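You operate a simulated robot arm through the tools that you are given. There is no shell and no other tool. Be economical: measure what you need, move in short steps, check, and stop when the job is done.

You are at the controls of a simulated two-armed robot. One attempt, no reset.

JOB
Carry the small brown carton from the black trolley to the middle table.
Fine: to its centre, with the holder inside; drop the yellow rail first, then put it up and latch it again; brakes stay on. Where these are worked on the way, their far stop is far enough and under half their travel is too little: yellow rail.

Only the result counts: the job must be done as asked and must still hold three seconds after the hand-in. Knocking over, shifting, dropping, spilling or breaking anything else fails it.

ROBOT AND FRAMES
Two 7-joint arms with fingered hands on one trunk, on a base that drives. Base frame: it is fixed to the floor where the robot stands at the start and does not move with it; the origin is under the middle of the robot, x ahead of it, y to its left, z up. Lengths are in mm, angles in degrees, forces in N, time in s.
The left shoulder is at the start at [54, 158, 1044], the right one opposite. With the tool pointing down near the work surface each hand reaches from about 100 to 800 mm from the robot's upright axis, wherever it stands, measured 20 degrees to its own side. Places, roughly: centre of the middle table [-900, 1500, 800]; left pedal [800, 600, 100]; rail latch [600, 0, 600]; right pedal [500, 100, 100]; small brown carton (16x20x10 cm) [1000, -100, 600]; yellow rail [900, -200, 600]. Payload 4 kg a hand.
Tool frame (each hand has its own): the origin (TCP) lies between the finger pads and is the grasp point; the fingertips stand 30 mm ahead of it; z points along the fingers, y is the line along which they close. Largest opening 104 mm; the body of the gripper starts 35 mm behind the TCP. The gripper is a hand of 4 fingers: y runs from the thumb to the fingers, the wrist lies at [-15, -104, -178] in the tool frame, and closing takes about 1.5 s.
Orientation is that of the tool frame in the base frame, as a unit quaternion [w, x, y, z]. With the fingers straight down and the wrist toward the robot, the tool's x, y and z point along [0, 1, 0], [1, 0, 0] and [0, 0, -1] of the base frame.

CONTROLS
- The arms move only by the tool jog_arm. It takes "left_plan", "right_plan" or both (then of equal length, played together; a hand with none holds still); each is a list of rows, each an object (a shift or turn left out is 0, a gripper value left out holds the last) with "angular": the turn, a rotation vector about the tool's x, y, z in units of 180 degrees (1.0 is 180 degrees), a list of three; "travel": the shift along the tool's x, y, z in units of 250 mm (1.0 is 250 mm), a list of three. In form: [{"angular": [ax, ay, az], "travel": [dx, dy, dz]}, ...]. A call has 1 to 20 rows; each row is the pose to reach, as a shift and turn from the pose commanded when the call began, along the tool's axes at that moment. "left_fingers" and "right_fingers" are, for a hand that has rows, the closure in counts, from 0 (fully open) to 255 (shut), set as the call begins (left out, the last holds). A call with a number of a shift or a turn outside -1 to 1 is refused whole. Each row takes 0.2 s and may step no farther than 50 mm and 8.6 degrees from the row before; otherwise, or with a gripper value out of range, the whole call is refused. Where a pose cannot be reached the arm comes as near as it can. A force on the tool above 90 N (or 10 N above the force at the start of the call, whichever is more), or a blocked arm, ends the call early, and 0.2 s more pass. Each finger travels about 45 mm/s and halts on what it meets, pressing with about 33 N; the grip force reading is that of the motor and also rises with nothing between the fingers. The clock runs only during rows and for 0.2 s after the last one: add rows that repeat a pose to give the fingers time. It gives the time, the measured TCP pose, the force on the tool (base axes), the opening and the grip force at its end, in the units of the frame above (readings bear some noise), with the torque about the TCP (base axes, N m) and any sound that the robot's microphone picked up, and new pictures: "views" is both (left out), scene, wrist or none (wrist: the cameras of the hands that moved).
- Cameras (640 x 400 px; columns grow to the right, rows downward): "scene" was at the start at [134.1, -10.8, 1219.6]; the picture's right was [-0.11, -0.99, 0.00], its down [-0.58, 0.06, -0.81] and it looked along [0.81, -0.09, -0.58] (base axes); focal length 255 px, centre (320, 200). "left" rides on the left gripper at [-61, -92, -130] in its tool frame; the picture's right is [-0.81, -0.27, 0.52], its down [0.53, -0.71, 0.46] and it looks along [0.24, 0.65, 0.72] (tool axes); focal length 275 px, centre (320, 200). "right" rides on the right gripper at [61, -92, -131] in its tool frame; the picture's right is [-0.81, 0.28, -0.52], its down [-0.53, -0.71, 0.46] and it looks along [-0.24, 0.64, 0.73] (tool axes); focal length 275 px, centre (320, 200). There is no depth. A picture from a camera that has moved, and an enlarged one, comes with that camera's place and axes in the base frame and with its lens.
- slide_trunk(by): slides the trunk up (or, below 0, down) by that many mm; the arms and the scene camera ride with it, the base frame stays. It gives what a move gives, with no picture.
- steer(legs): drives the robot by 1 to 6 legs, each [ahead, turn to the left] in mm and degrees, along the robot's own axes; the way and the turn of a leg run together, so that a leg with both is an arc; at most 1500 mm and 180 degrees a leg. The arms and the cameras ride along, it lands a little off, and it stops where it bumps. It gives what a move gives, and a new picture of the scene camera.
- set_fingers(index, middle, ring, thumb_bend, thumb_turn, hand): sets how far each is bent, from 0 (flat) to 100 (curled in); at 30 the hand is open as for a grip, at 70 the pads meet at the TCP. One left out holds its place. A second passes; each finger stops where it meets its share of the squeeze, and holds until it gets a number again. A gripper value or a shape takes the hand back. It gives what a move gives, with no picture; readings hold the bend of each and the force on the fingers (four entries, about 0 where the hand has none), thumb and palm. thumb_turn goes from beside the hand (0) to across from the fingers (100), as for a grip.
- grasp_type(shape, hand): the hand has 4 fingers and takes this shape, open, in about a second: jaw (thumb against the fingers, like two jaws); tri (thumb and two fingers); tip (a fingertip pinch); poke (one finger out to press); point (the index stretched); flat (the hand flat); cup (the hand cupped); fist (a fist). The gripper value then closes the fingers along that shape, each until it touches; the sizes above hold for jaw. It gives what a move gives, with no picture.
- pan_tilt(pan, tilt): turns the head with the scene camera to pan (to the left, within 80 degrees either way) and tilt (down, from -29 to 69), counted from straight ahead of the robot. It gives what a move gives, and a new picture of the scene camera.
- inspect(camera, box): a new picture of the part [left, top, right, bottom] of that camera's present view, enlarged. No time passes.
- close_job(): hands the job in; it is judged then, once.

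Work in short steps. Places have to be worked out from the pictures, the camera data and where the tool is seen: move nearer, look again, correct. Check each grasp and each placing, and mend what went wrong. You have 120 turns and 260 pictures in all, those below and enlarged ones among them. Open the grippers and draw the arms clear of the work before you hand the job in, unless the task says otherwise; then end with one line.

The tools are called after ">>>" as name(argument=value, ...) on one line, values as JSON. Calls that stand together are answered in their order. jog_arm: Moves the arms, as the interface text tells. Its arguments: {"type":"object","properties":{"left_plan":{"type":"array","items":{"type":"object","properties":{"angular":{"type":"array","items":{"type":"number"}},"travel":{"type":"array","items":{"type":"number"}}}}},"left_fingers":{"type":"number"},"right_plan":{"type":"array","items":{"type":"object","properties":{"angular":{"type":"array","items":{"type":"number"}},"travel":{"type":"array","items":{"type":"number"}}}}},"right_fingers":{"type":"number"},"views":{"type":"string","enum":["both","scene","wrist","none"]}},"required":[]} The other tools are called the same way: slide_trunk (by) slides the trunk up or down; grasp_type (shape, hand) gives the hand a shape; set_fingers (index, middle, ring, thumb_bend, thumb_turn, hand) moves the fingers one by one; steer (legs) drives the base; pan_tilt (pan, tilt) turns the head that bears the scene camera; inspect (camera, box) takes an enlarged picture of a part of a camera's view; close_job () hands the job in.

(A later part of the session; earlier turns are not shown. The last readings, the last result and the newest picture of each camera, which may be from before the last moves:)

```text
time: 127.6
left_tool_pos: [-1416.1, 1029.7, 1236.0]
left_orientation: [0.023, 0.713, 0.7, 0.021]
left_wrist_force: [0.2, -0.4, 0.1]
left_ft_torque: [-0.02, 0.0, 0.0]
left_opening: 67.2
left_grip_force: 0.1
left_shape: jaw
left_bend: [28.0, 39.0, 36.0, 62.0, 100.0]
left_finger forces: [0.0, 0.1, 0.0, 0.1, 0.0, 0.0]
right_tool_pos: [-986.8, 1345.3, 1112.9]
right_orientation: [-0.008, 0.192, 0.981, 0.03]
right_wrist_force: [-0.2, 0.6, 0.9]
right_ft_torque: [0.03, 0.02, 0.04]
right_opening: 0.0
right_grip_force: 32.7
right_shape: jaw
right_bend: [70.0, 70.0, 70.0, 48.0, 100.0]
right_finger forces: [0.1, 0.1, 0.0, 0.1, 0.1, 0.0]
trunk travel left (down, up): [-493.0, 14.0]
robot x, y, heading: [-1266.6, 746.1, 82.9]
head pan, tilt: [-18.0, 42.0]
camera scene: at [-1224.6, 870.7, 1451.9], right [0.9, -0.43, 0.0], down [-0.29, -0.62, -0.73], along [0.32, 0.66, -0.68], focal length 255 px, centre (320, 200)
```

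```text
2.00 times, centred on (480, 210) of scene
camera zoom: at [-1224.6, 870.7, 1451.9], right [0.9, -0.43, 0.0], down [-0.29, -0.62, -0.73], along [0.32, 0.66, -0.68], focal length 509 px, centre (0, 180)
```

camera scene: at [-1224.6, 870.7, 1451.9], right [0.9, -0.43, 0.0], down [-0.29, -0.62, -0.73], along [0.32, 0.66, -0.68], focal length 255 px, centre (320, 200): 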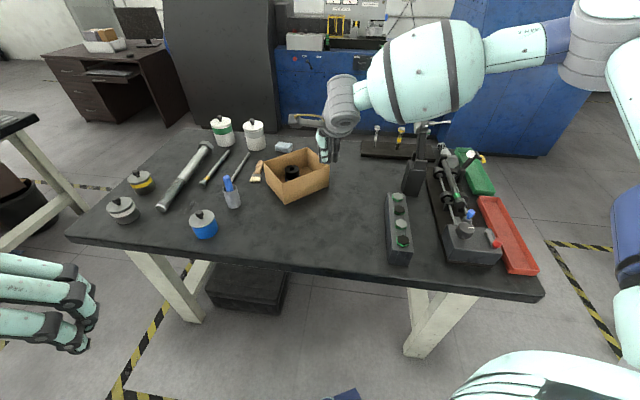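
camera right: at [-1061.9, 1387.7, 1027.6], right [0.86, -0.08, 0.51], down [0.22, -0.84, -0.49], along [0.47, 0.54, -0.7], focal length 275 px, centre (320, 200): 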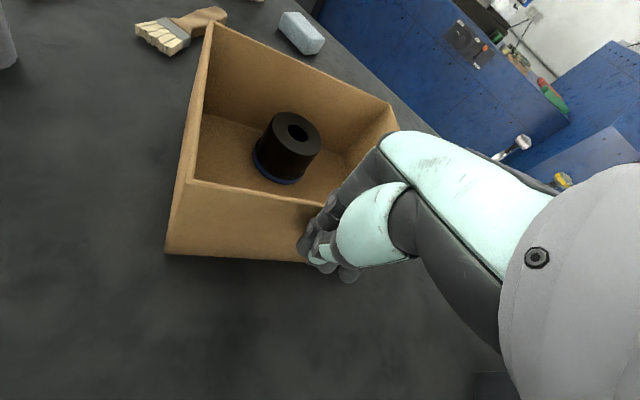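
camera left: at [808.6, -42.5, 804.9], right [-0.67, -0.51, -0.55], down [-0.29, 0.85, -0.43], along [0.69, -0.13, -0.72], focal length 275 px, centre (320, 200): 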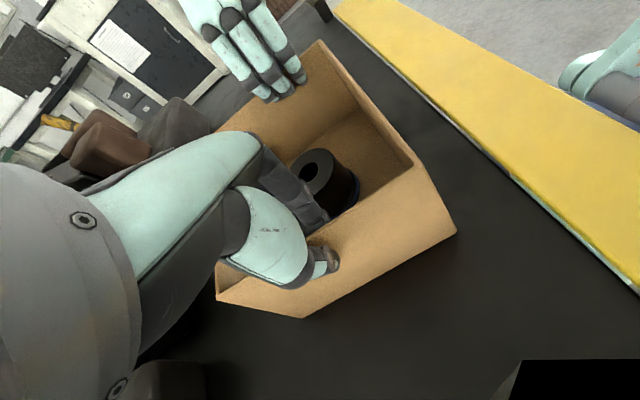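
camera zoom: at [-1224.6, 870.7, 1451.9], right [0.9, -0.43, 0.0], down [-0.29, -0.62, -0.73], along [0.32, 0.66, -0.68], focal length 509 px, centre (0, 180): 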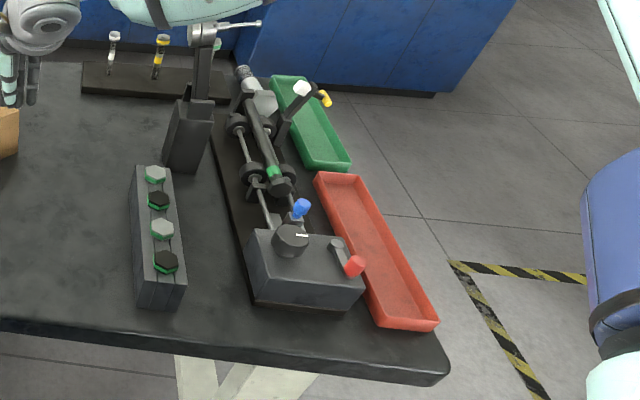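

The carton sits at the table's centre within about 1–2 cm, with the holder upright inside. Next I'll go back the way I came to raise and latch the rail.

>>> steer(legs=[[130, 0], [0, -120.2], [1195, 0]])

```text
time: 140.8
left_tool_pos: [11.8, 123.9, 1233.6]
left_orientation: [0.019, 0.955, -0.296, -0.008]
left_wrist_force: [0.1, -0.4, 0.3]
left_ft_torque: [0.03, 0.01, 0.02]
left_opening: 67.3
left_grip_force: 0.1
left_shape: jaw
left_bend: [28.0, 39.0, 36.0, 62.0, 100.0]
left_finger forces: [0.1, 0.0, 0.1, 0.0, 0.0, 0.0]
right_tool_pos: [61.8, -406.2, 1114.0]
right_orientation: [0.023, 0.949, 0.315, 0.022]
right_wrist_force: [-0.4, -0.4, -0.6]
right_ft_torque: [0.03, 0.02, 0.0]
right_opening: 0.2
right_grip_force: 33.3
right_shape: jaw
right_bend: [70.0, 70.0, 70.0, 48.0, 100.0]
right_finger forces: [0.1, 0.0, 0.0, 0.0, 0.0, 0.0]
trunk travel left (down, up): [-493.0, 14.0]
robot x, y, heading: [-307.4, 145.7, -38.6]
head pan, tilt: [-18.0, 42.0]
camera scene: at [-221.5, 40.5, 1452.0], right [-0.83, -0.55, 0.0], down [-0.38, 0.56, -0.73], along [0.4, -0.61, -0.68], focal length 255 px, centre (320, 200)
```

scene: 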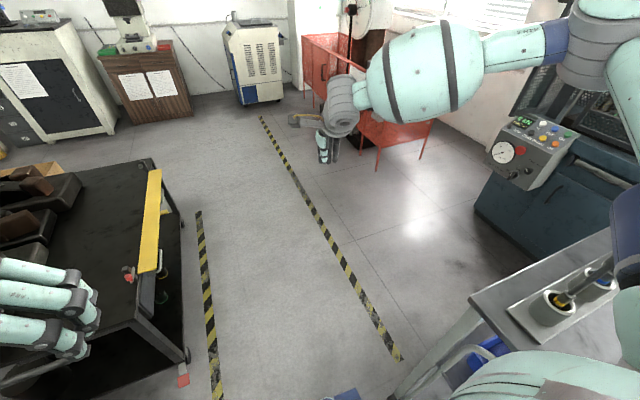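

I'm back at the aisle entrance. Next I'll drive to the spot in front of the rail and face it.

>>> steer(legs=[[0, -17.4], [1319, 0], [0, 112.5], [300, 0]])

>>> pan_tilt(pan=0, tilt=45)

```text
time: 156.2
left_tool_pos: [582.1, -389.4, 1241.3]
left_orientation: [0.018, 0.874, 0.486, 0.008]
left_wrist_force: [-0.2, 0.2, 0.0]
left_ft_torque: [-0.01, -0.04, 0.03]
left_opening: 67.5
left_grip_force: 0.1
left_shape: jaw
left_bend: [28.0, 39.0, 36.0, 62.0, 100.0]
left_finger forces: [0.1, 0.1, 0.0, 0.0, 0.0, 0.0]
right_tool_pos: [1109.1, -315.7, 1121.5]
right_orientation: [0.001, 0.422, 0.906, 0.039]
right_wrist_force: [0.3, 0.7, -0.3]
right_ft_torque: [-0.01, -0.02, -0.02]
right_opening: 0.0
right_grip_force: 33.0
right_shape: jaw
right_bend: [70.0, 70.0, 70.0, 48.0, 100.0]
right_finger forces: [0.1, 0.0, 0.0, 0.1, 0.0, 0.0]
trunk travel left (down, up): [-493.0, 14.0]
robot x, y, heading: [596.4, -705.7, 54.5]
head pan, tilt: [-18.0, 42.0]
camera scene: at [685.9, -615.6, 1452.1], right [0.6, -0.8, 0.0], down [-0.54, -0.41, -0.74], along [0.59, 0.44, -0.68], focal length 255 px, centre (320, 200)
```

scene: 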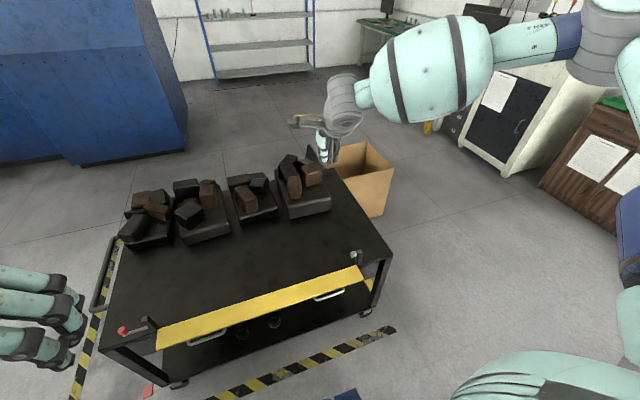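

```text
time: 157.0
left_tool_pos: [581.5, -392.1, 1250.8]
left_orientation: [0.026, 0.868, 0.496, 0.011]
left_wrist_force: [0.6, -0.6, -0.4]
left_ft_torque: [0.01, 0.03, -0.02]
left_opening: 67.2
left_grip_force: 0.0
left_shape: jaw
left_bend: [28.0, 39.0, 36.0, 62.0, 100.0]
left_finger forces: [0.0, 0.1, 0.1, 0.1, 0.1, 0.1]
right_tool_pos: [1102.6, -326.3, 1127.8]
right_orientation: [0.001, 0.421, 0.906, 0.045]
right_wrist_force: [0.7, -0.7, 0.5]
right_ft_torque: [-0.03, 0.02, 0.0]
right_opening: 0.1
right_grip_force: 33.0
right_shape: jaw
right_bend: [70.0, 70.0, 70.0, 48.0, 100.0]
right_finger forces: [0.0, 0.0, 0.0, 0.0, 0.0, 0.0]
trunk travel left (down, up): [-493.0, 14.0]
robot x, y, heading: [594.3, -704.3, 54.7]
head pan, tilt: [0.0, 45.0]
camera scene: at [669.0, -597.9, 1447.4], right [0.81, -0.58, 0.0], down [-0.42, -0.58, -0.7], along [0.4, 0.57, -0.72], focal length 255 px, centre (320, 200)
```

scene: 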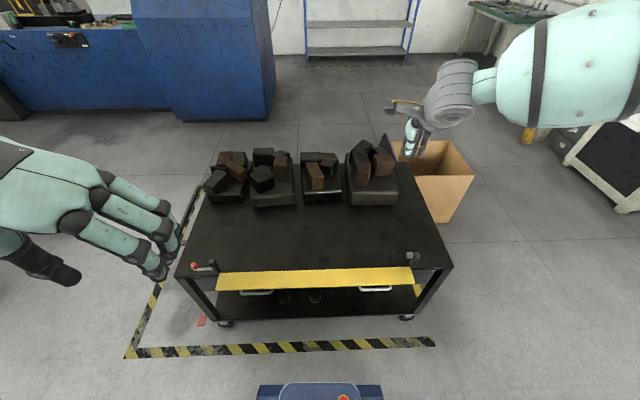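

The rail is still lying flat at its stop. I'll lift it from below with the closed right hand tilted about 40°, so first I'll draw that hand out in front of the rail, between the rail handle and the drawer handle.

>>> jog_arm(right_plan=[{"angular": [0, 0, -0.016], "travel": [0.04, -0.11, 0.05]}, {"angular": [0, 0, -0.032], "travel": [0.08, -0.22, 0.1]}, {"angular": [0, 0, -0.048], "travel": [0.12, -0.33, 0.2]}, {"angular": [0, 0, -0.064], "travel": [0.16, -0.45, 0.3]}, {"angular": [0, 0, -0.08], "travel": [0.2, -0.56, 0.4]}, {"angular": [0, 0, -0.094], "travel": [0.236, -0.668, 0.5]}, {"angular": [0, 0, -0.094], "travel": [0.236, -0.668, 0.5]}], views="none")

>>> slide_trunk(by=-340)

>>> inspect(camera="scene", box=[0, 0, 639, 399])

>>> inspect(camera="right", box=[0, 0, 639, 399])

```text
time: 158.6
left_tool_pos: [580.3, -393.1, 1250.8]
left_orientation: [0.027, 0.868, 0.496, 0.01]
left_wrist_force: [0.3, -1.1, 0.6]
left_ft_torque: [0.01, 0.01, 0.02]
left_opening: 67.5
left_grip_force: 0.0
left_shape: jaw
left_bend: [28.0, 39.0, 36.0, 62.0, 100.0]
left_finger forces: [0.1, 0.0, 0.0, 0.0, 0.0, 0.0]
right_tool_pos: [969.8, -401.0, 1020.3]
right_orientation: [0.007, 0.283, 0.958, 0.044]
right_wrist_force: [-0.3, 0.5, 0.1]
right_ft_torque: [-0.03, -0.06, 0.0]
right_opening: 0.0
right_grip_force: 32.8
right_shape: jaw
right_bend: [70.0, 70.0, 70.0, 48.0, 100.0]
right_finger forces: [0.1, 0.1, 0.0, 0.0, 0.0, 0.0]
right hand out of reach, approached as far as the arm can: row 5, 6, 7
trunk travel left (down, up): [-493.0, 14.0]
robot x, y, heading: [590.6, -703.4, 54.6]
head pan, tilt: [0.0, 45.0]
```

```text
time: 161.9
left_tool_pos: [578.5, -395.0, 909.1]
left_orientation: [0.023, 0.869, 0.494, 0.011]
left_wrist_force: [0.6, 0.7, -0.3]
left_ft_torque: [-0.01, 0.03, -0.04]
left_opening: 67.4
left_grip_force: 0.1
left_shape: jaw
left_bend: [28.0, 39.0, 36.0, 62.0, 100.0]
left_finger forces: [0.1, 0.1, 0.1, 0.0, 0.1, 0.0]
right_tool_pos: [968.6, -403.3, 680.5]
right_orientation: [0.008, 0.283, 0.958, 0.044]
right_wrist_force: [0.3, 0.2, -0.5]
right_ft_torque: [0.02, -0.05, -0.01]
right_opening: 0.1
right_grip_force: 33.2
right_shape: jaw
right_bend: [70.0, 70.0, 70.0, 48.0, 100.0]
right_finger forces: [0.0, 0.0, 0.1, 0.0, 0.1, 0.0]
trunk travel left (down, up): [-153.0, 354.0]
robot x, y, heading: [594.6, -701.1, 54.5]
head pan, tilt: [0.0, 45.0]
```

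```text
1.00 times, centred on (320, 200) of scene (not enlarged: the box is as wide or as high as the picture)
camera zoom: at [665.2, -602.6, 1107.8], right [0.81, -0.58, 0.0], down [-0.42, -0.58, -0.7], along [0.4, 0.57, -0.72], focal length 255 px, centre (320, 200)
```

zoom: 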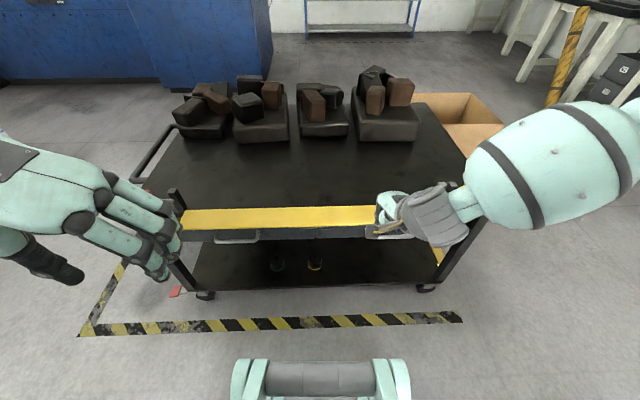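

```text
1.00 times, centred on (320, 200) of right (not enlarged: the box is as wide or as high as the picture)
camera zoom: at [863.2, -454.9, 803.7], right [0.81, -0.25, 0.53], down [0.08, -0.85, -0.52], along [0.58, 0.46, -0.67], focal length 276 px, centre (320, 200)
```

zoom: 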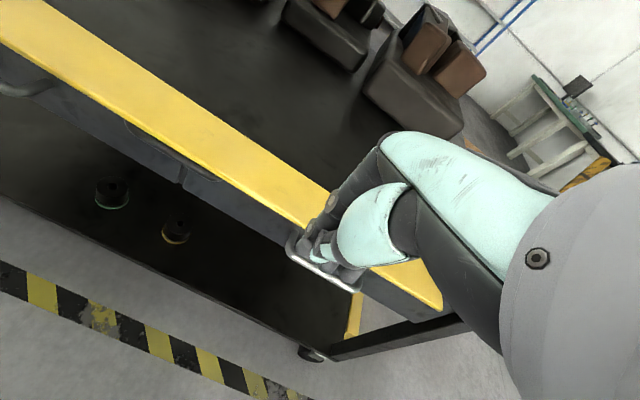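

The rail's outer edge is at n ≈ 257 mm, and the drawer handle begins just right of the hand. I'll shift 40 mm left and tilt the hand 35° more.

>>> jog_arm(right_plan=[{"angular": [-0.04, 0, 0], "travel": [0.04, -0.02, 0]}, {"angular": [-0.08, 0, 0], "travel": [0.08, -0.04, 0]}, {"angular": [-0.12, 0, 0], "travel": [0.12, -0.04, 0]}, {"angular": [-0.16, 0, 0], "travel": [0.16, -0.04, 0]}, {"angular": [-0.194, 0, 0], "travel": [0.16, -0.04, 0]}, {"angular": [-0.194, 0, 0], "travel": [0.16, -0.04, 0]}])

```text
time: 163.3
left_tool_pos: [578.9, -396.4, 909.0]
left_orientation: [0.023, 0.869, 0.494, 0.01]
left_wrist_force: [0.3, -0.2, 0.4]
left_ft_torque: [0.03, -0.02, 0.04]
left_opening: 67.3
left_grip_force: 0.0
left_shape: jaw
left_bend: [28.0, 39.0, 36.0, 62.0, 100.0]
left_finger forces: [0.0, 0.0, 0.1, 0.0, 0.0, 0.0]
right_tool_pos: [995.1, -417.1, 750.4]
right_orientation: [0.092, 0.268, 0.901, 0.329]
right_wrist_force: [0.0, -0.4, 0.4]
right_ft_torque: [0.03, 0.02, 0.02]
right_opening: 0.0
right_grip_force: 32.6
right_shape: jaw
right_bend: [70.0, 70.0, 70.0, 48.0, 100.0]
right_finger forces: [0.0, 0.0, 0.0, 0.0, 0.0, 0.0]
right hand out of reach, approached as far as the arm can: row 1, 2, 3, 4, 5, 6
trunk travel left (down, up): [-153.0, 354.0]
robot x, y, heading: [592.4, -705.1, 54.7]
head pan, tilt: [0.0, 45.0]
camera scene: at [665.2, -602.5, 1107.8], right [0.81, -0.58, 0.0], down [-0.42, -0.58, -0.7], along [0.4, 0.57, -0.72], focal length 255 px, centre (320, 200)
camera right: at [859.9, -512.5, 791.9], right [0.62, -0.55, 0.56], down [0.3, -0.5, -0.81], along [0.73, 0.67, -0.14], focal length 275 px, centre (320, 200)
```

scene: 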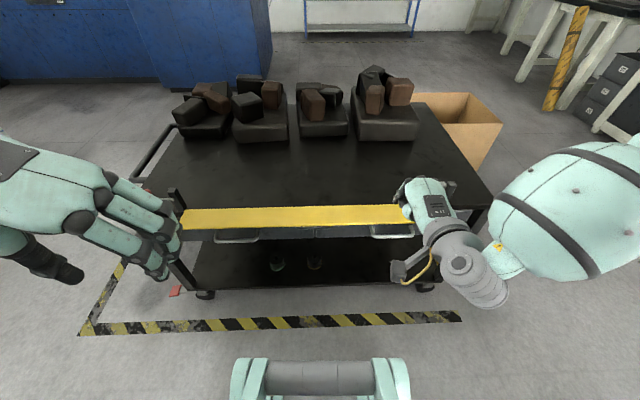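
right: 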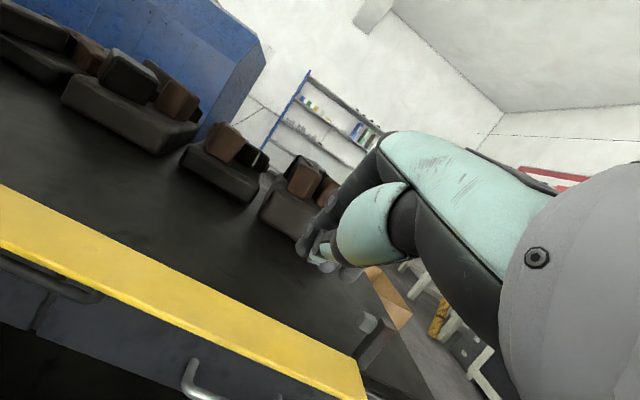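

The right arm's elbow posture won't let it go low enough there. The left arm has been more flexible, so I'll try it in the free gap between the left drawer handle and the rail handle, after folding the right hand back up.

>>> jog_arm(left_plan=[{"angular": [0, 0, -0.041], "travel": [0.072, 0.032, 0.03]}, {"angular": [0, 0, -0.082], "travel": [0.144, 0.064, 0.06]}, {"angular": [0, 0, -0.123], "travel": [0.216, 0.096, 0.1]}, {"angular": [0, 0, -0.164], "travel": [0.288, 0.128, 0.15]}, {"angular": [0, 0, -0.205], "travel": [0.36, 0.16, 0.2]}, {"angular": [0, 0, -0.246], "travel": [0.432, 0.192, 0.25]}, {"angular": [0, 0, -0.287], "travel": [0.504, 0.224, 0.3]}, {"angular": [0, 0, -0.328], "travel": [0.576, 0.256, 0.36]}, {"angular": [0, 0, -0.369], "travel": [0.648, 0.288, 0.44]}, {"angular": [0, 0, -0.41], "travel": [0.72, 0.32, 0.52]}, {"angular": [0, 0, -0.45], "travel": [0.792, 0.352, 0.6]}, {"angular": [0, 0, -0.488], "travel": [0.866, 0.382, 0.68]}], left_fingers=255, right_plan=[{"travel": [0, 0, 0]}, {"travel": [-0.05, 0, 0]}, {"travel": [-0.1, 0, 0]}, {"travel": [-0.15, 0, 0]}, {"travel": [-0.2, 0, 0]}, {"travel": [-0.25, 0, 0]}, {"travel": [-0.3, 0, 0]}, {"travel": [-0.35, 0, 0]}, {"travel": [-0.4, 0, 0]}, {"travel": [-0.45, 0, 0]}, {"travel": [-0.5, 0, 0]}, {"travel": [-0.5, 0, 0]}])

```text
time: 165.9
left_tool_pos: [777.1, -268.1, 740.1]
left_orientation: [0.019, 0.291, 0.957, -0.002]
left_wrist_force: [-0.6, -0.6, -0.1]
left_ft_torque: [0.0, -0.02, 0.01]
left_opening: 0.0
left_grip_force: 32.8
left_shape: jaw
left_bend: [70.0, 70.0, 70.0, 46.0, 100.0]
left_finger forces: [0.0, 0.0, 0.0, 0.0, 0.1, 0.0]
left hand out of reach, approached as far as the arm can: row 1, 2, 3, 4, 5, 6, 7
right_tool_pos: [1101.4, -486.4, 748.5]
right_orientation: [0.093, 0.269, 0.9, 0.329]
right_wrist_force: [-0.9, -0.3, -0.5]
right_ft_torque: [0.01, -0.03, 0.01]
right_opening: 0.0
right_grip_force: 33.3
right_shape: jaw
right_bend: [70.0, 70.0, 70.0, 48.0, 100.0]
right_finger forces: [0.0, 0.1, 0.0, 0.1, 0.0, 0.0]
trunk travel left (down, up): [-153.0, 354.0]
robot x, y, heading: [592.8, -702.9, 54.5]
head pan, tilt: [0.0, 45.0]
camera scene: at [665.6, -602.1, 1107.7], right [0.81, -0.58, 0.0], down [-0.42, -0.58, -0.7], along [0.4, 0.57, -0.72], focal length 255 px, centre (320, 200)
camera right: at [966.4, -581.3, 791.4], right [0.62, -0.55, 0.57], down [0.3, -0.5, -0.81], along [0.73, 0.67, -0.14], focal length 275 px, centre (320, 200)
camera left: at [771.9, -377.2, 871.3], right [0.54, -0.69, -0.49], down [-0.82, -0.3, -0.48], along [0.18, 0.66, -0.73], focal length 275 px, centre (320, 200)
```

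scene: 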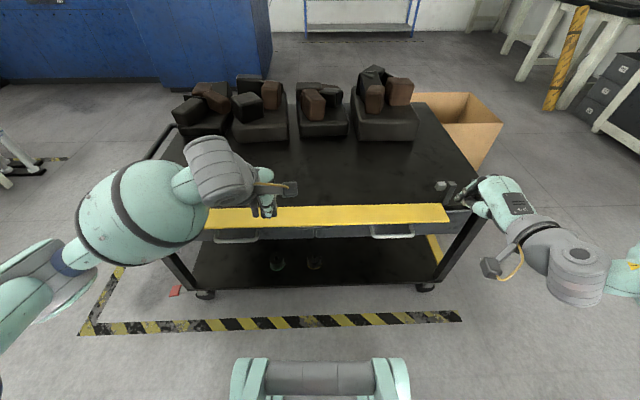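
right: 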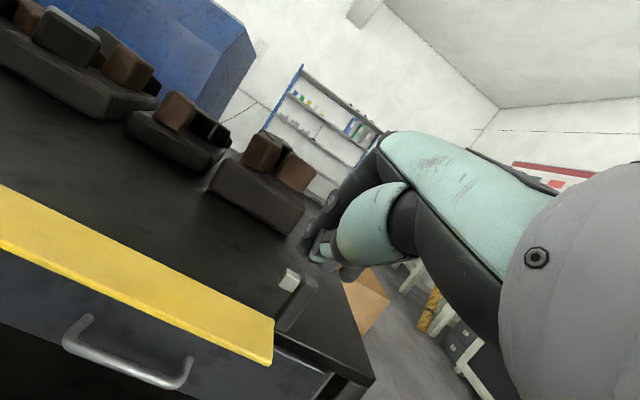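
left: 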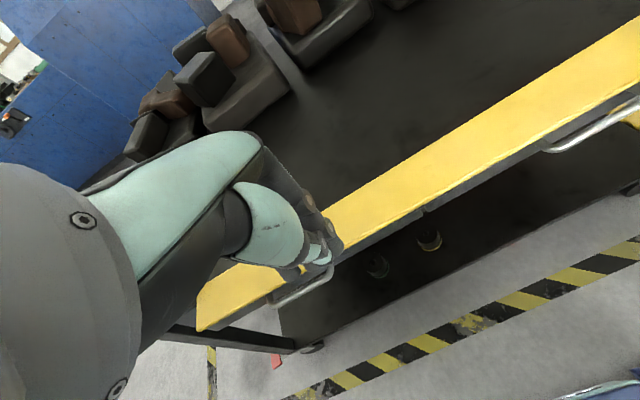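

The left hand is now at a ≈ 797, in front of the rail edge. I'll test the 40° tilt here.

>>> jog_arm(left_plan=[{"angular": [-0.04, 0, 0], "travel": [0, 0, 0]}, {"angular": [-0.08, 0, 0], "travel": [0, 0, 0]}, {"angular": [-0.12, 0, 0], "travel": [0, 0, 0]}, {"angular": [-0.16, 0, 0], "travel": [0, 0, 0]}, {"angular": [-0.2, 0, 0], "travel": [0, 0, 0]}, {"angular": [-0.24, 0, 0], "travel": [0, 0, 0]}, {"angular": [-0.24, 0, 0], "travel": [0, 0, 0]}], views="wrist")

```text
time: 167.5
left_tool_pos: [775.9, -269.5, 739.6]
left_orientation: [0.125, 0.265, 0.89, 0.35]
left_wrist_force: [-0.9, -1.0, -0.2]
left_ft_torque: [0.0, -0.01, -0.03]
left_opening: 0.0
left_grip_force: 33.1
left_shape: jaw
left_bend: [70.0, 70.0, 70.0, 46.0, 100.0]
left_finger forces: [0.0, 0.0, 0.0, 0.0, 0.0, 0.0]
right_tool_pos: [1100.4, -485.9, 749.9]
right_orientation: [0.094, 0.27, 0.9, 0.329]
right_wrist_force: [0.3, -0.1, 0.7]
right_ft_torque: [-0.01, 0.02, -0.02]
right_opening: 0.1
right_grip_force: 32.5
right_shape: jaw
right_bend: [70.0, 70.0, 70.0, 48.0, 100.0]
right_finger forces: [0.0, 0.0, 0.0, 0.1, 0.1, 0.0]
trunk travel left (down, up): [-153.0, 354.0]
robot x, y, heading: [589.4, -706.7, 54.6]
head pan, tilt: [0.0, 45.0]
camera left: at [738.9, -432.7, 772.3], right [0.78, -0.33, -0.53], down [-0.53, 0.11, -0.84], along [0.34, 0.94, -0.09], focal length 275 px, centre (320, 200)
```

left: 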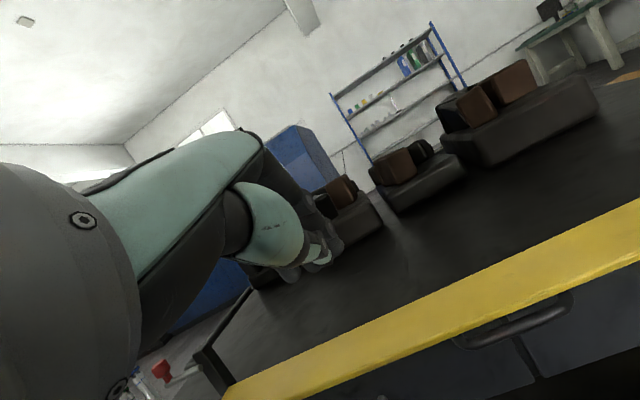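

The left arm takes a 44° tilt with no trouble. I'll back it off 15 mm, then lower the trunk 150 mm so the fingers go below the rail edge.

>>> jog_arm(left_plan=[{"travel": [0, -0.044, -0.041]}, {"travel": [0, -0.044, -0.041]}], views="none")

>>> slide_trunk(by=-150)

>>> inspect(camera="scene", box=[0, 0, 639, 399])

>>> inspect(camera="left", box=[0, 0, 639, 399])

```text
time: 168.1
left_tool_pos: [767.8, -282.6, 739.8]
left_orientation: [0.125, 0.265, 0.89, 0.349]
left_wrist_force: [0.3, 0.3, -0.1]
left_ft_torque: [0.01, -0.03, 0.02]
left_opening: 0.0
left_grip_force: 33.6
left_shape: jaw
left_bend: [70.0, 70.0, 70.0, 47.0, 100.0]
left_finger forces: [0.1, 0.1, 0.1, 0.0, 0.1, 0.1]
right_tool_pos: [1100.1, -487.3, 750.9]
right_orientation: [0.093, 0.269, 0.9, 0.329]
right_wrist_force: [-0.5, -0.5, -0.2]
right_ft_torque: [0.02, 0.01, -0.01]
right_opening: 0.0
right_grip_force: 33.3
right_shape: jaw
right_bend: [70.0, 70.0, 70.0, 48.0, 100.0]
right_finger forces: [0.0, 0.0, 0.0, 0.0, 0.1, 0.0]
trunk travel left (down, up): [-153.0, 354.0]
robot x, y, heading: [593.6, -703.0, 54.8]
head pan, tilt: [0.0, 45.0]
```

```text
time: 169.8
left_tool_pos: [763.3, -262.1, 612.9]
left_orientation: [0.13, 0.244, 0.886, 0.373]
left_wrist_force: [-0.5, -0.4, -0.2]
left_ft_torque: [0.03, -0.02, 0.01]
left_opening: 0.0
left_grip_force: 33.3
left_shape: jaw
left_bend: [70.0, 70.0, 70.0, 47.0, 100.0]
left_finger forces: [0.1, 0.0, 0.0, 0.1, 0.0, 0.0]
right_tool_pos: [1101.1, -487.1, 600.5]
right_orientation: [0.094, 0.27, 0.9, 0.33]
right_wrist_force: [-0.5, 0.4, -0.4]
right_ft_torque: [0.02, 0.03, 0.0]
right_opening: 0.0
right_grip_force: 33.6
right_shape: jaw
right_bend: [70.0, 70.0, 70.0, 48.0, 100.0]
right_finger forces: [0.0, 0.1, 0.0, 0.0, 0.0, 0.0]
trunk travel left (down, up): [-3.0, 504.0]
robot x, y, heading: [592.2, -702.6, 54.7]
head pan, tilt: [0.0, 45.0]
```

```text
1.00 times, centred on (320, 200) of scene (not enlarged: the box is as wide or as high as the picture)
camera zoom: at [663.9, -604.4, 958.3], right [0.81, -0.58, 0.0], down [-0.42, -0.58, -0.7], along [0.4, 0.57, -0.72], focal length 255 px, centre (320, 200)
```

zoom: 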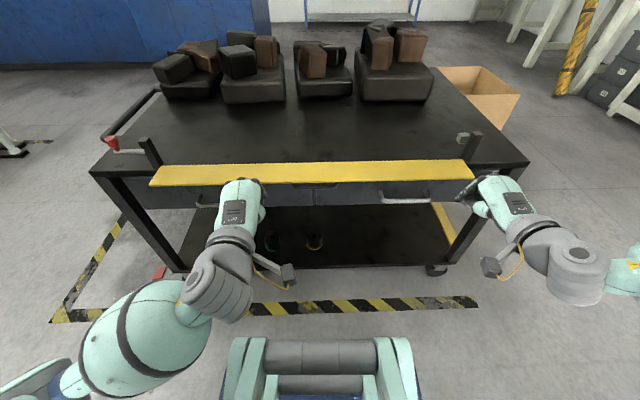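

```text
1.00 times, centred on (320, 200) of left (not enlarged: the box is as wide or as high as the picture)
camera zoom: at [730.2, -426.8, 638.7], right [0.81, -0.29, -0.52], down [-0.5, 0.12, -0.86], along [0.31, 0.95, -0.04], focal length 276 px, centre (320, 200)
```

zoom: 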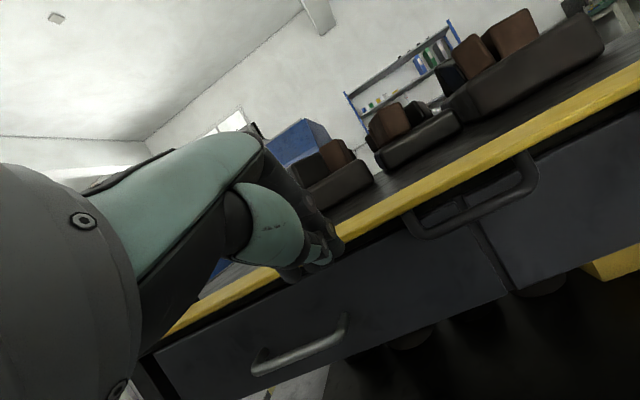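

The fingers are in the gap between the drawer handle and the rail handle. I'll go down 65 mm in front of the rail, then check before moving under it.

>>> jog_arm(left_plan=[{"travel": [0, -0.047, 0.045]}, {"travel": [0, -0.094, 0.09]}, {"travel": [0, -0.141, 0.135]}, {"travel": [0, -0.188, 0.179]}, {"travel": [0, -0.188, 0.179]}])

```text
time: 170.6
left_tool_pos: [735.2, -222.9, 597.1]
left_orientation: [0.112, 0.192, 0.886, 0.407]
left_wrist_force: [-1.1, -0.3, 0.1]
left_ft_torque: [-0.07, -0.01, 0.03]
left_opening: 0.0
left_grip_force: 32.7
left_shape: jaw
left_bend: [70.0, 70.0, 70.0, 47.0, 100.0]
left_finger forces: [0.1, 0.1, 0.0, 0.0, 0.0, 0.0]
right_tool_pos: [1096.4, -492.6, 605.6]
right_orientation: [0.095, 0.269, 0.898, 0.335]
right_wrist_force: [0.0, 0.1, 1.1]
right_ft_torque: [0.04, -0.02, 0.0]
right_opening: 0.1
right_grip_force: 32.7
right_shape: jaw
right_bend: [70.0, 70.0, 70.0, 48.0, 100.0]
right_finger forces: [0.0, 0.1, 0.1, 0.1, 0.1, 0.0]
trunk travel left (down, up): [-3.0, 504.0]
robot x, y, heading: [592.5, -702.5, 54.6]
head pan, tilt: [0.0, 45.0]
stopped in row 3 (left hand): the arm was blocked; the commanded pose is now the measured one
camera scene: at [663.7, -605.1, 957.5], right [0.81, -0.58, 0.0], down [-0.41, -0.58, -0.7], along [0.4, 0.57, -0.72], focal length 255 px, centre (320, 200)
camera left: at [720.5, -392.0, 612.6], right [0.85, -0.16, -0.51], down [-0.49, 0.12, -0.86], along [0.2, 0.98, 0.02], focal length 275 px, centre (320, 200)
```

scene: 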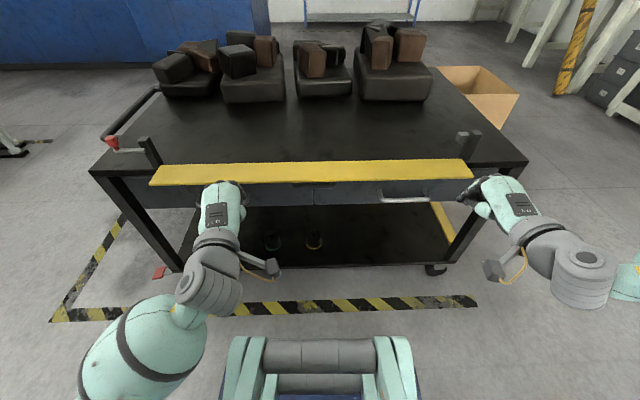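
left: 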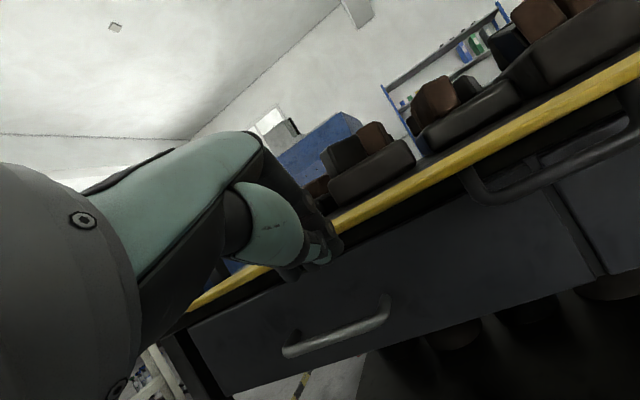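

The left arm is cramped with the trunk this low. I'll raise the trunk 150 mm and reach down with the arm instead.

>>> slide_trunk(by=150)

>>> jog_arm(left_plan=[{"travel": [-0.05, -0.05, 0.0]}, {"travel": [-0.1, -0.1, 0.0]}, {"travel": [-0.15, -0.15, 0.0]}, {"travel": [-0.2, -0.2, 0.03]}, {"travel": [-0.2, -0.25, 0.08]}])

```text
time: 172.3
left_tool_pos: [737.6, -228.2, 746.3]
left_orientation: [0.118, 0.196, 0.887, 0.402]
left_wrist_force: [-0.1, -0.1, 0.0]
left_ft_torque: [-0.03, 0.01, -0.02]
left_opening: 0.0
left_grip_force: 32.9
left_shape: jaw
left_bend: [70.0, 70.0, 70.0, 47.0, 100.0]
left_finger forces: [0.0, 0.0, 0.0, 0.0, 0.1, 0.0]
right_tool_pos: [1097.0, -491.9, 754.6]
right_orientation: [0.095, 0.268, 0.898, 0.335]
right_wrist_force: [0.8, -0.6, -0.4]
right_ft_torque: [-0.01, 0.0, 0.03]
right_opening: 0.0
right_grip_force: 33.3
right_shape: jaw
right_bend: [70.0, 70.0, 70.0, 48.0, 100.0]
right_finger forces: [0.0, 0.0, 0.0, 0.1, 0.0, 0.0]
trunk travel left (down, up): [-153.0, 354.0]
robot x, y, heading: [593.0, -704.4, 54.7]
head pan, tilt: [0.0, 45.0]
```

```text
time: 173.3
left_tool_pos: [693.2, -213.9, 771.2]
left_orientation: [0.096, 0.119, 0.866, 0.476]
left_wrist_force: [-0.7, 0.0, -0.4]
left_ft_torque: [0.0, 0.0, 0.01]
left_opening: 0.3
left_grip_force: 32.2
left_shape: jaw
left_bend: [70.0, 70.0, 70.0, 47.0, 100.0]
left_finger forces: [0.1, 0.1, 0.0, 0.1, 0.1, 0.0]
right_tool_pos: [1090.2, -499.7, 760.5]
right_orientation: [0.097, 0.268, 0.896, 0.341]
right_wrist_force: [-0.7, 0.7, 0.3]
right_ft_torque: [-0.03, 0.03, -0.01]
right_opening: 0.0
right_grip_force: 33.0
right_shape: jaw
right_bend: [70.0, 70.0, 70.0, 48.0, 100.0]
right_finger forces: [0.1, 0.0, 0.0, 0.1, 0.0, 0.0]
trunk travel left (down, up): [-153.0, 354.0]
robot x, y, heading: [596.9, -701.8, 54.7]
head pan, tilt: [0.0, 45.0]
stopped in row 4 (left hand): the arm was blocked; the commanded pose is now the measured one
camera scene: at [664.4, -604.0, 1106.9], right [0.81, -0.58, 0.0], down [-0.41, -0.58, -0.7], along [0.4, 0.57, -0.72], focal length 255 px, centre (320, 200)
camera left: at [703.4, -383.9, 766.6], right [0.89, 0.03, -0.46], down [-0.46, 0.15, -0.87], along [0.04, 0.99, 0.15], focal length 275 px, centre (320, 200)
```

scene: 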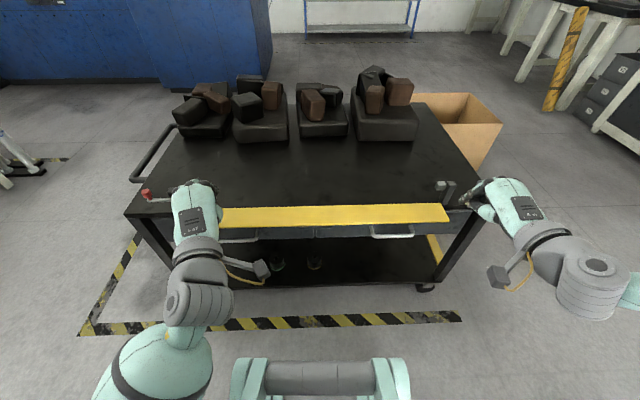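
left: 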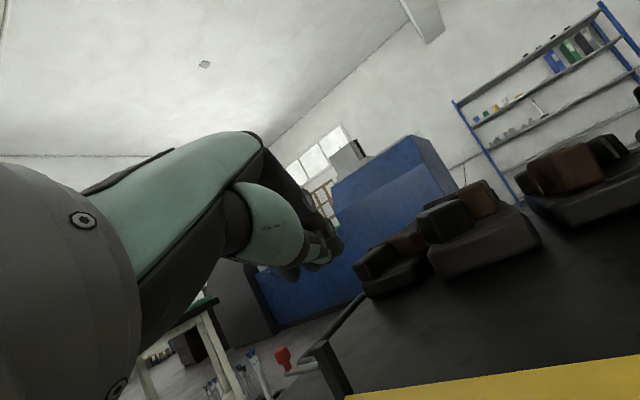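

Both arms are cramped because I'm too close: with the hand tilted, the wrist ends up near my body. I'll back up 220 mm and straighten the left hand into a good posture first.

>>> steer(legs=[[-220, 0]])

>>> jog_arm(left_plan=[{"angular": [0.04, 0, 0], "travel": [0, 0, 0]}, {"angular": [0.08, 0, 0], "travel": [0, 0, 0]}, {"angular": [0.12, 0, 0], "travel": [0, 0.05, 0]}, {"angular": [0.16, 0, 0], "travel": [0, 0.1, 0]}, {"angular": [0.2, 0, 0], "travel": [0, 0.15, 0]}, {"angular": [0.24, 0, 0], "travel": [0, 0.2, 0]}, {"angular": [0.28, 0, 0], "travel": [0, 0.25, 0]}, {"angular": [0.32, 0, 0], "travel": [0, 0.25, 0]}], views="none")

```text
time: 175.0
left_tool_pos: [568.8, -391.3, 771.1]
left_orientation: [0.095, 0.121, 0.868, 0.472]
left_wrist_force: [-0.6, 1.1, -1.2]
left_ft_torque: [0.01, -0.03, -0.01]
left_opening: 0.1
left_grip_force: 33.0
left_shape: jaw
left_bend: [70.0, 70.0, 70.0, 47.0, 100.0]
left_finger forces: [0.0, 0.0, 0.1, 0.0, 0.0, 0.0]
right_tool_pos: [964.7, -677.9, 761.4]
right_orientation: [0.097, 0.268, 0.895, 0.342]
right_wrist_force: [0.4, 0.3, 0.8]
right_ft_torque: [0.02, 0.02, -0.02]
right_opening: 0.0
right_grip_force: 33.0
right_shape: jaw
right_bend: [70.0, 70.0, 70.0, 48.0, 100.0]
right_finger forces: [0.0, 0.0, 0.0, 0.0, 0.0, 0.0]
trunk travel left (down, up): [-153.0, 354.0]
robot x, y, heading: [465.1, -885.0, 54.8]
head pan, tilt: [0.0, 45.0]
camera scene: at [538.6, -780.9, 1108.0], right [0.81, -0.58, 0.0], down [-0.42, -0.58, -0.7], along [0.41, 0.57, -0.72], focal length 255 px, centre (320, 200)
```

scene: 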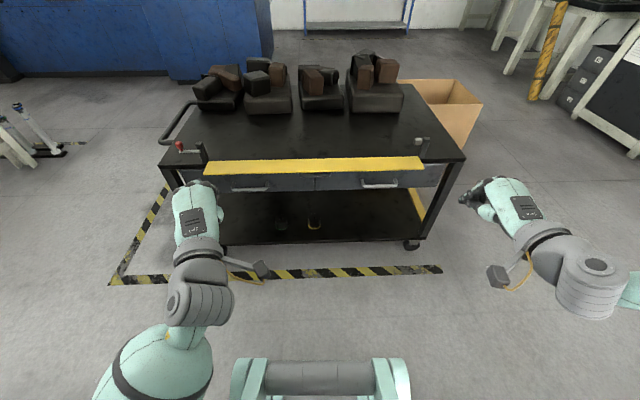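

```text
time: 176.8
left_tool_pos: [577.2, -342.1, 799.7]
left_orientation: [0.028, 0.151, 0.988, 0.0]
left_wrist_force: [-0.9, 1.5, -0.9]
left_ft_torque: [-0.01, -0.03, -0.01]
left_opening: 0.0
left_grip_force: 32.9
left_shape: jaw
left_bend: [70.0, 70.0, 70.0, 47.0, 100.0]
left_finger forces: [0.0, 0.0, 0.0, 0.0, 0.0, 0.1]
left hand out of reach, approached as far as the arm can: row 2, 3, 4, 8
right_tool_pos: [965.0, -680.9, 764.5]
right_orientation: [0.106, 0.272, 0.892, 0.344]
right_wrist_force: [-0.6, 0.6, 0.7]
right_ft_torque: [-0.01, -0.03, -0.04]
right_opening: 0.0
right_grip_force: 33.2
right_shape: jaw
right_bend: [70.0, 70.0, 70.0, 48.0, 100.0]
right_finger forces: [0.0, 0.0, 0.0, 0.0, 0.0, 0.0]
trunk travel left (down, up): [-153.0, 354.0]
robot x, y, heading: [465.5, -881.4, 54.3]
head pan, tilt: [0.0, 45.0]
```

I now have room. I'll bring the left hand to the gap in front of the rail (a ≈ 790), upright.

>>> jog_arm(left_plan=[{"angular": [0, 0, 0.015], "travel": [-0.1, 0.08, 0.0]}, {"angular": [0, 0, 0.03], "travel": [-0.2, 0.16, 0.0]}, {"angular": [0, 0, 0.045], "travel": [-0.3, 0.24, 0.05]}, {"angular": [0, 0, 0.06], "travel": [-0.4, 0.32, 0.1]}, {"angular": [0, 0, 0.075], "travel": [-0.5, 0.4, 0.15]}, {"angular": [0, 0, 0.087], "travel": [-0.6, 0.47, 0.2]}, {"angular": [0, 0, 0.087], "travel": [-0.632, 0.5, 0.25]}])

```text
time: 178.4
left_tool_pos: [770.2, -270.8, 750.1]
left_orientation: [0.027, 0.285, 0.958, 0.005]
left_wrist_force: [0.7, -0.4, 0.3]
left_ft_torque: [0.01, 0.0, -0.01]
left_opening: 0.0
left_grip_force: 33.0
left_shape: jaw
left_bend: [70.0, 70.0, 70.0, 47.0, 100.0]
left_finger forces: [0.0, 0.0, 0.1, 0.1, 0.0, 0.1]
right_tool_pos: [966.3, -683.4, 764.9]
right_orientation: [0.105, 0.273, 0.892, 0.346]
right_wrist_force: [-0.8, -0.1, 0.3]
right_ft_torque: [0.0, -0.02, 0.0]
right_opening: 0.2
right_grip_force: 32.7
right_shape: jaw
right_bend: [70.0, 70.0, 70.0, 48.0, 100.0]
right_finger forces: [0.0, 0.0, 0.1, 0.0, 0.0, 0.1]
trunk travel left (down, up): [-153.0, 354.0]
robot x, y, heading: [463.7, -881.0, 54.3]
head pan, tilt: [0.0, 45.0]
camera scene: at [539.6, -779.2, 1107.8], right [0.81, -0.58, 0.0], down [-0.42, -0.58, -0.7], along [0.41, 0.57, -0.72], focal length 255 px, centre (320, 200)
camera left: at [764.1, -380.2, 880.2], right [0.56, -0.68, -0.48], down [-0.81, -0.31, -0.5], along [0.19, 0.67, -0.72], focal length 275 px, centre (320, 200)
```

scene: 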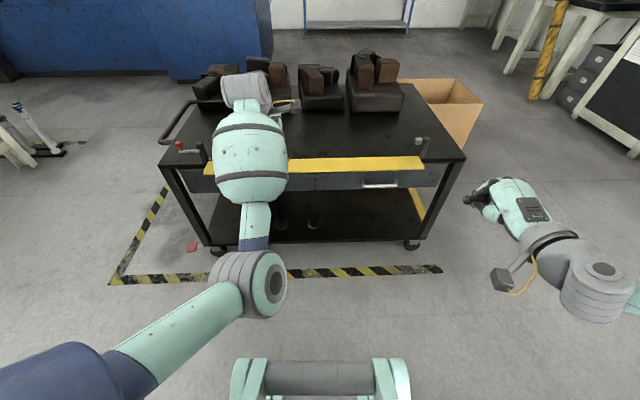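
left: 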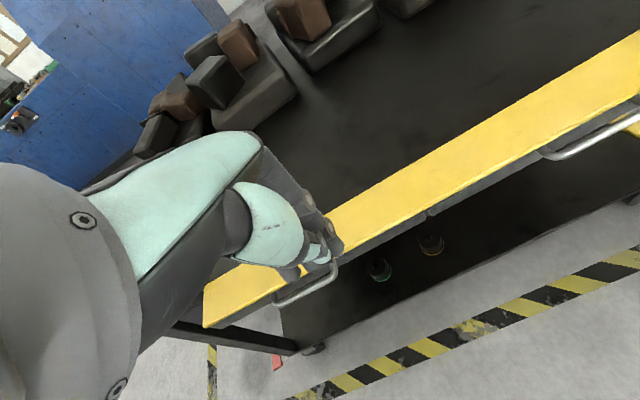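

Good posture, well in front of the rail. Next I'll tilt the hand about 50° and drop about 60 mm.

>>> jog_arm(left_plan=[{"angular": [-0.045, 0, 0], "travel": [0, -0.02, 0.03]}, {"angular": [-0.09, 0, 0], "travel": [0, -0.04, 0.06]}, {"angular": [-0.135, 0, 0], "travel": [0, -0.06, 0.1]}, {"angular": [-0.18, 0, 0], "travel": [0, -0.06, 0.14]}, {"angular": [-0.225, 0, 0], "travel": [0, -0.06, 0.18]}, {"angular": [-0.27, 0, 0], "travel": [0, -0.06, 0.22]}, {"angular": [-0.27, 0, 0], "travel": [0, -0.06, 0.26]}], views="wrist")

```text
time: 179.4
left_tool_pos: [789.5, -273.7, 869.1]
left_orientation: [0.157, 0.258, 0.879, 0.368]
left_wrist_force: [0.4, 0.4, 1.1]
left_ft_torque: [0.02, -0.03, -0.01]
left_opening: 0.1
left_grip_force: 32.8
left_shape: jaw
left_bend: [70.0, 70.0, 70.0, 47.0, 100.0]
left_finger forces: [0.0, 0.1, 0.0, 0.0, 0.0, 0.0]
right_tool_pos: [975.2, -691.4, 765.3]
right_orientation: [0.119, 0.281, 0.886, 0.349]
right_wrist_force: [0.0, 0.3, 0.8]
right_ft_torque: [-0.02, -0.01, -0.02]
right_opening: 0.0
right_grip_force: 32.7
right_shape: jaw
right_bend: [70.0, 70.0, 70.0, 48.0, 100.0]
right_finger forces: [0.0, 0.1, 0.0, 0.0, 0.0, 0.0]
trunk travel left (down, up): [-153.0, 354.0]
robot x, y, heading: [460.7, -880.9, 54.5]
head pan, tilt: [0.0, 45.0]
stopped in row 5 (left hand): the arm was blocked; the commanded pose is now the measured one
camera left: at [746.6, -437.4, 896.5], right [0.81, -0.33, -0.48], down [-0.46, 0.14, -0.87], along [0.36, 0.93, -0.04], focal length 275 px, centre (320, 200)
```

left: 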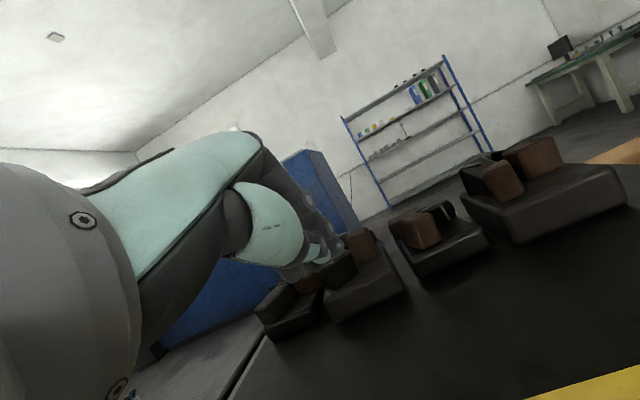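

A steep tilt isn't feasible from this distance. Alternative: keep the hand upright, curl the four fingers away, and hook the rail's outer edge from below with the bent thumb, which lies on my side. I'll straighten the hand first and look at that shape.

>>> jog_arm(left_plan=[{"angular": [0.04, 0, 0], "travel": [0, -0.04, 0.04]}, {"angular": [0.08, 0, 0], "travel": [0, -0.08, 0.08]}, {"angular": [0.12, 0, 0], "travel": [0, -0.12, 0.12]}, {"angular": [0.16, 0, 0], "travel": [0, -0.16, 0.16]}, {"angular": [0.2, 0, 0], "travel": [0, -0.2, 0.2]}, {"angular": [0.24, 0, 0], "travel": [0, -0.25, 0.24]}, {"angular": [0.262, 0, 0], "travel": [0, -0.3, 0.28]}, {"angular": [0.262, 0, 0], "travel": [0, -0.3, 0.28]}], views="none")

>>> set_fingers(hand="left", index=100, middle=100, ring=100, thumb_bend=30, thumb_turn=100)

>>> inspect(camera="left", box=[0, 0, 639, 399])

```text
time: 181.2
left_tool_pos: [795.9, -280.8, 755.0]
left_orientation: [0.039, 0.3, 0.953, -0.025]
left_wrist_force: [0.4, -0.4, -0.3]
left_ft_torque: [0.01, -0.04, -0.03]
left_opening: 0.0
left_grip_force: 32.2
left_shape: jaw
left_bend: [70.0, 70.0, 70.0, 47.0, 100.0]
left_finger forces: [0.0, 0.0, 0.0, 0.0, 0.0, 0.0]
right_tool_pos: [974.6, -690.6, 767.6]
right_orientation: [0.119, 0.28, 0.887, 0.348]
right_wrist_force: [0.2, -0.2, 0.4]
right_ft_torque: [-0.01, -0.01, -0.01]
right_opening: 0.2
right_grip_force: 33.0
right_shape: jaw
right_bend: [70.0, 70.0, 70.0, 48.0, 100.0]
right_finger forces: [0.0, 0.1, 0.0, 0.0, 0.0, 0.0]
trunk travel left (down, up): [-153.0, 354.0]
robot x, y, heading: [465.2, -881.6, 54.6]
head pan, tilt: [0.0, 45.0]
```

```text
time: 182.2
left_tool_pos: [795.1, -281.0, 754.1]
left_orientation: [0.039, 0.299, 0.953, -0.024]
left_wrist_force: [-0.1, -0.4, -0.5]
left_ft_torque: [0.02, 0.02, -0.02]
left_opening: 65.1
left_grip_force: 0.0
left_shape: fingers
left_bend: [100.0, 100.0, 100.0, 30.0, 98.0]
left_finger forces: [0.0, 0.0, 0.1, 0.0, 0.1, 0.1]
right_tool_pos: [974.4, -690.6, 766.6]
right_orientation: [0.118, 0.28, 0.887, 0.349]
right_wrist_force: [0.4, 0.4, 0.5]
right_ft_torque: [0.01, 0.01, -0.01]
right_opening: 0.1
right_grip_force: 33.0
right_shape: jaw
right_bend: [70.0, 70.0, 70.0, 48.0, 100.0]
right_finger forces: [0.1, 0.0, 0.1, 0.1, 0.0, 0.0]
trunk travel left (down, up): [-153.0, 354.0]
robot x, y, heading: [466.8, -877.5, 54.3]
head pan, tilt: [0.0, 45.0]
```

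```text
1.00 times, centred on (320, 200) of left (not enlarged: the box is as wide or as high as the picture)
camera zoom: at [785.6, -381.1, 892.2], right [0.53, -0.72, -0.44], down [-0.82, -0.31, -0.48], along [0.21, 0.62, -0.76], focal length 276 px, centre (320, 200)
```

zoom: 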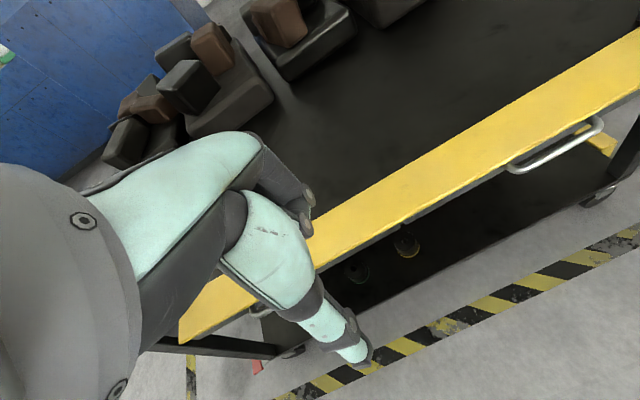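

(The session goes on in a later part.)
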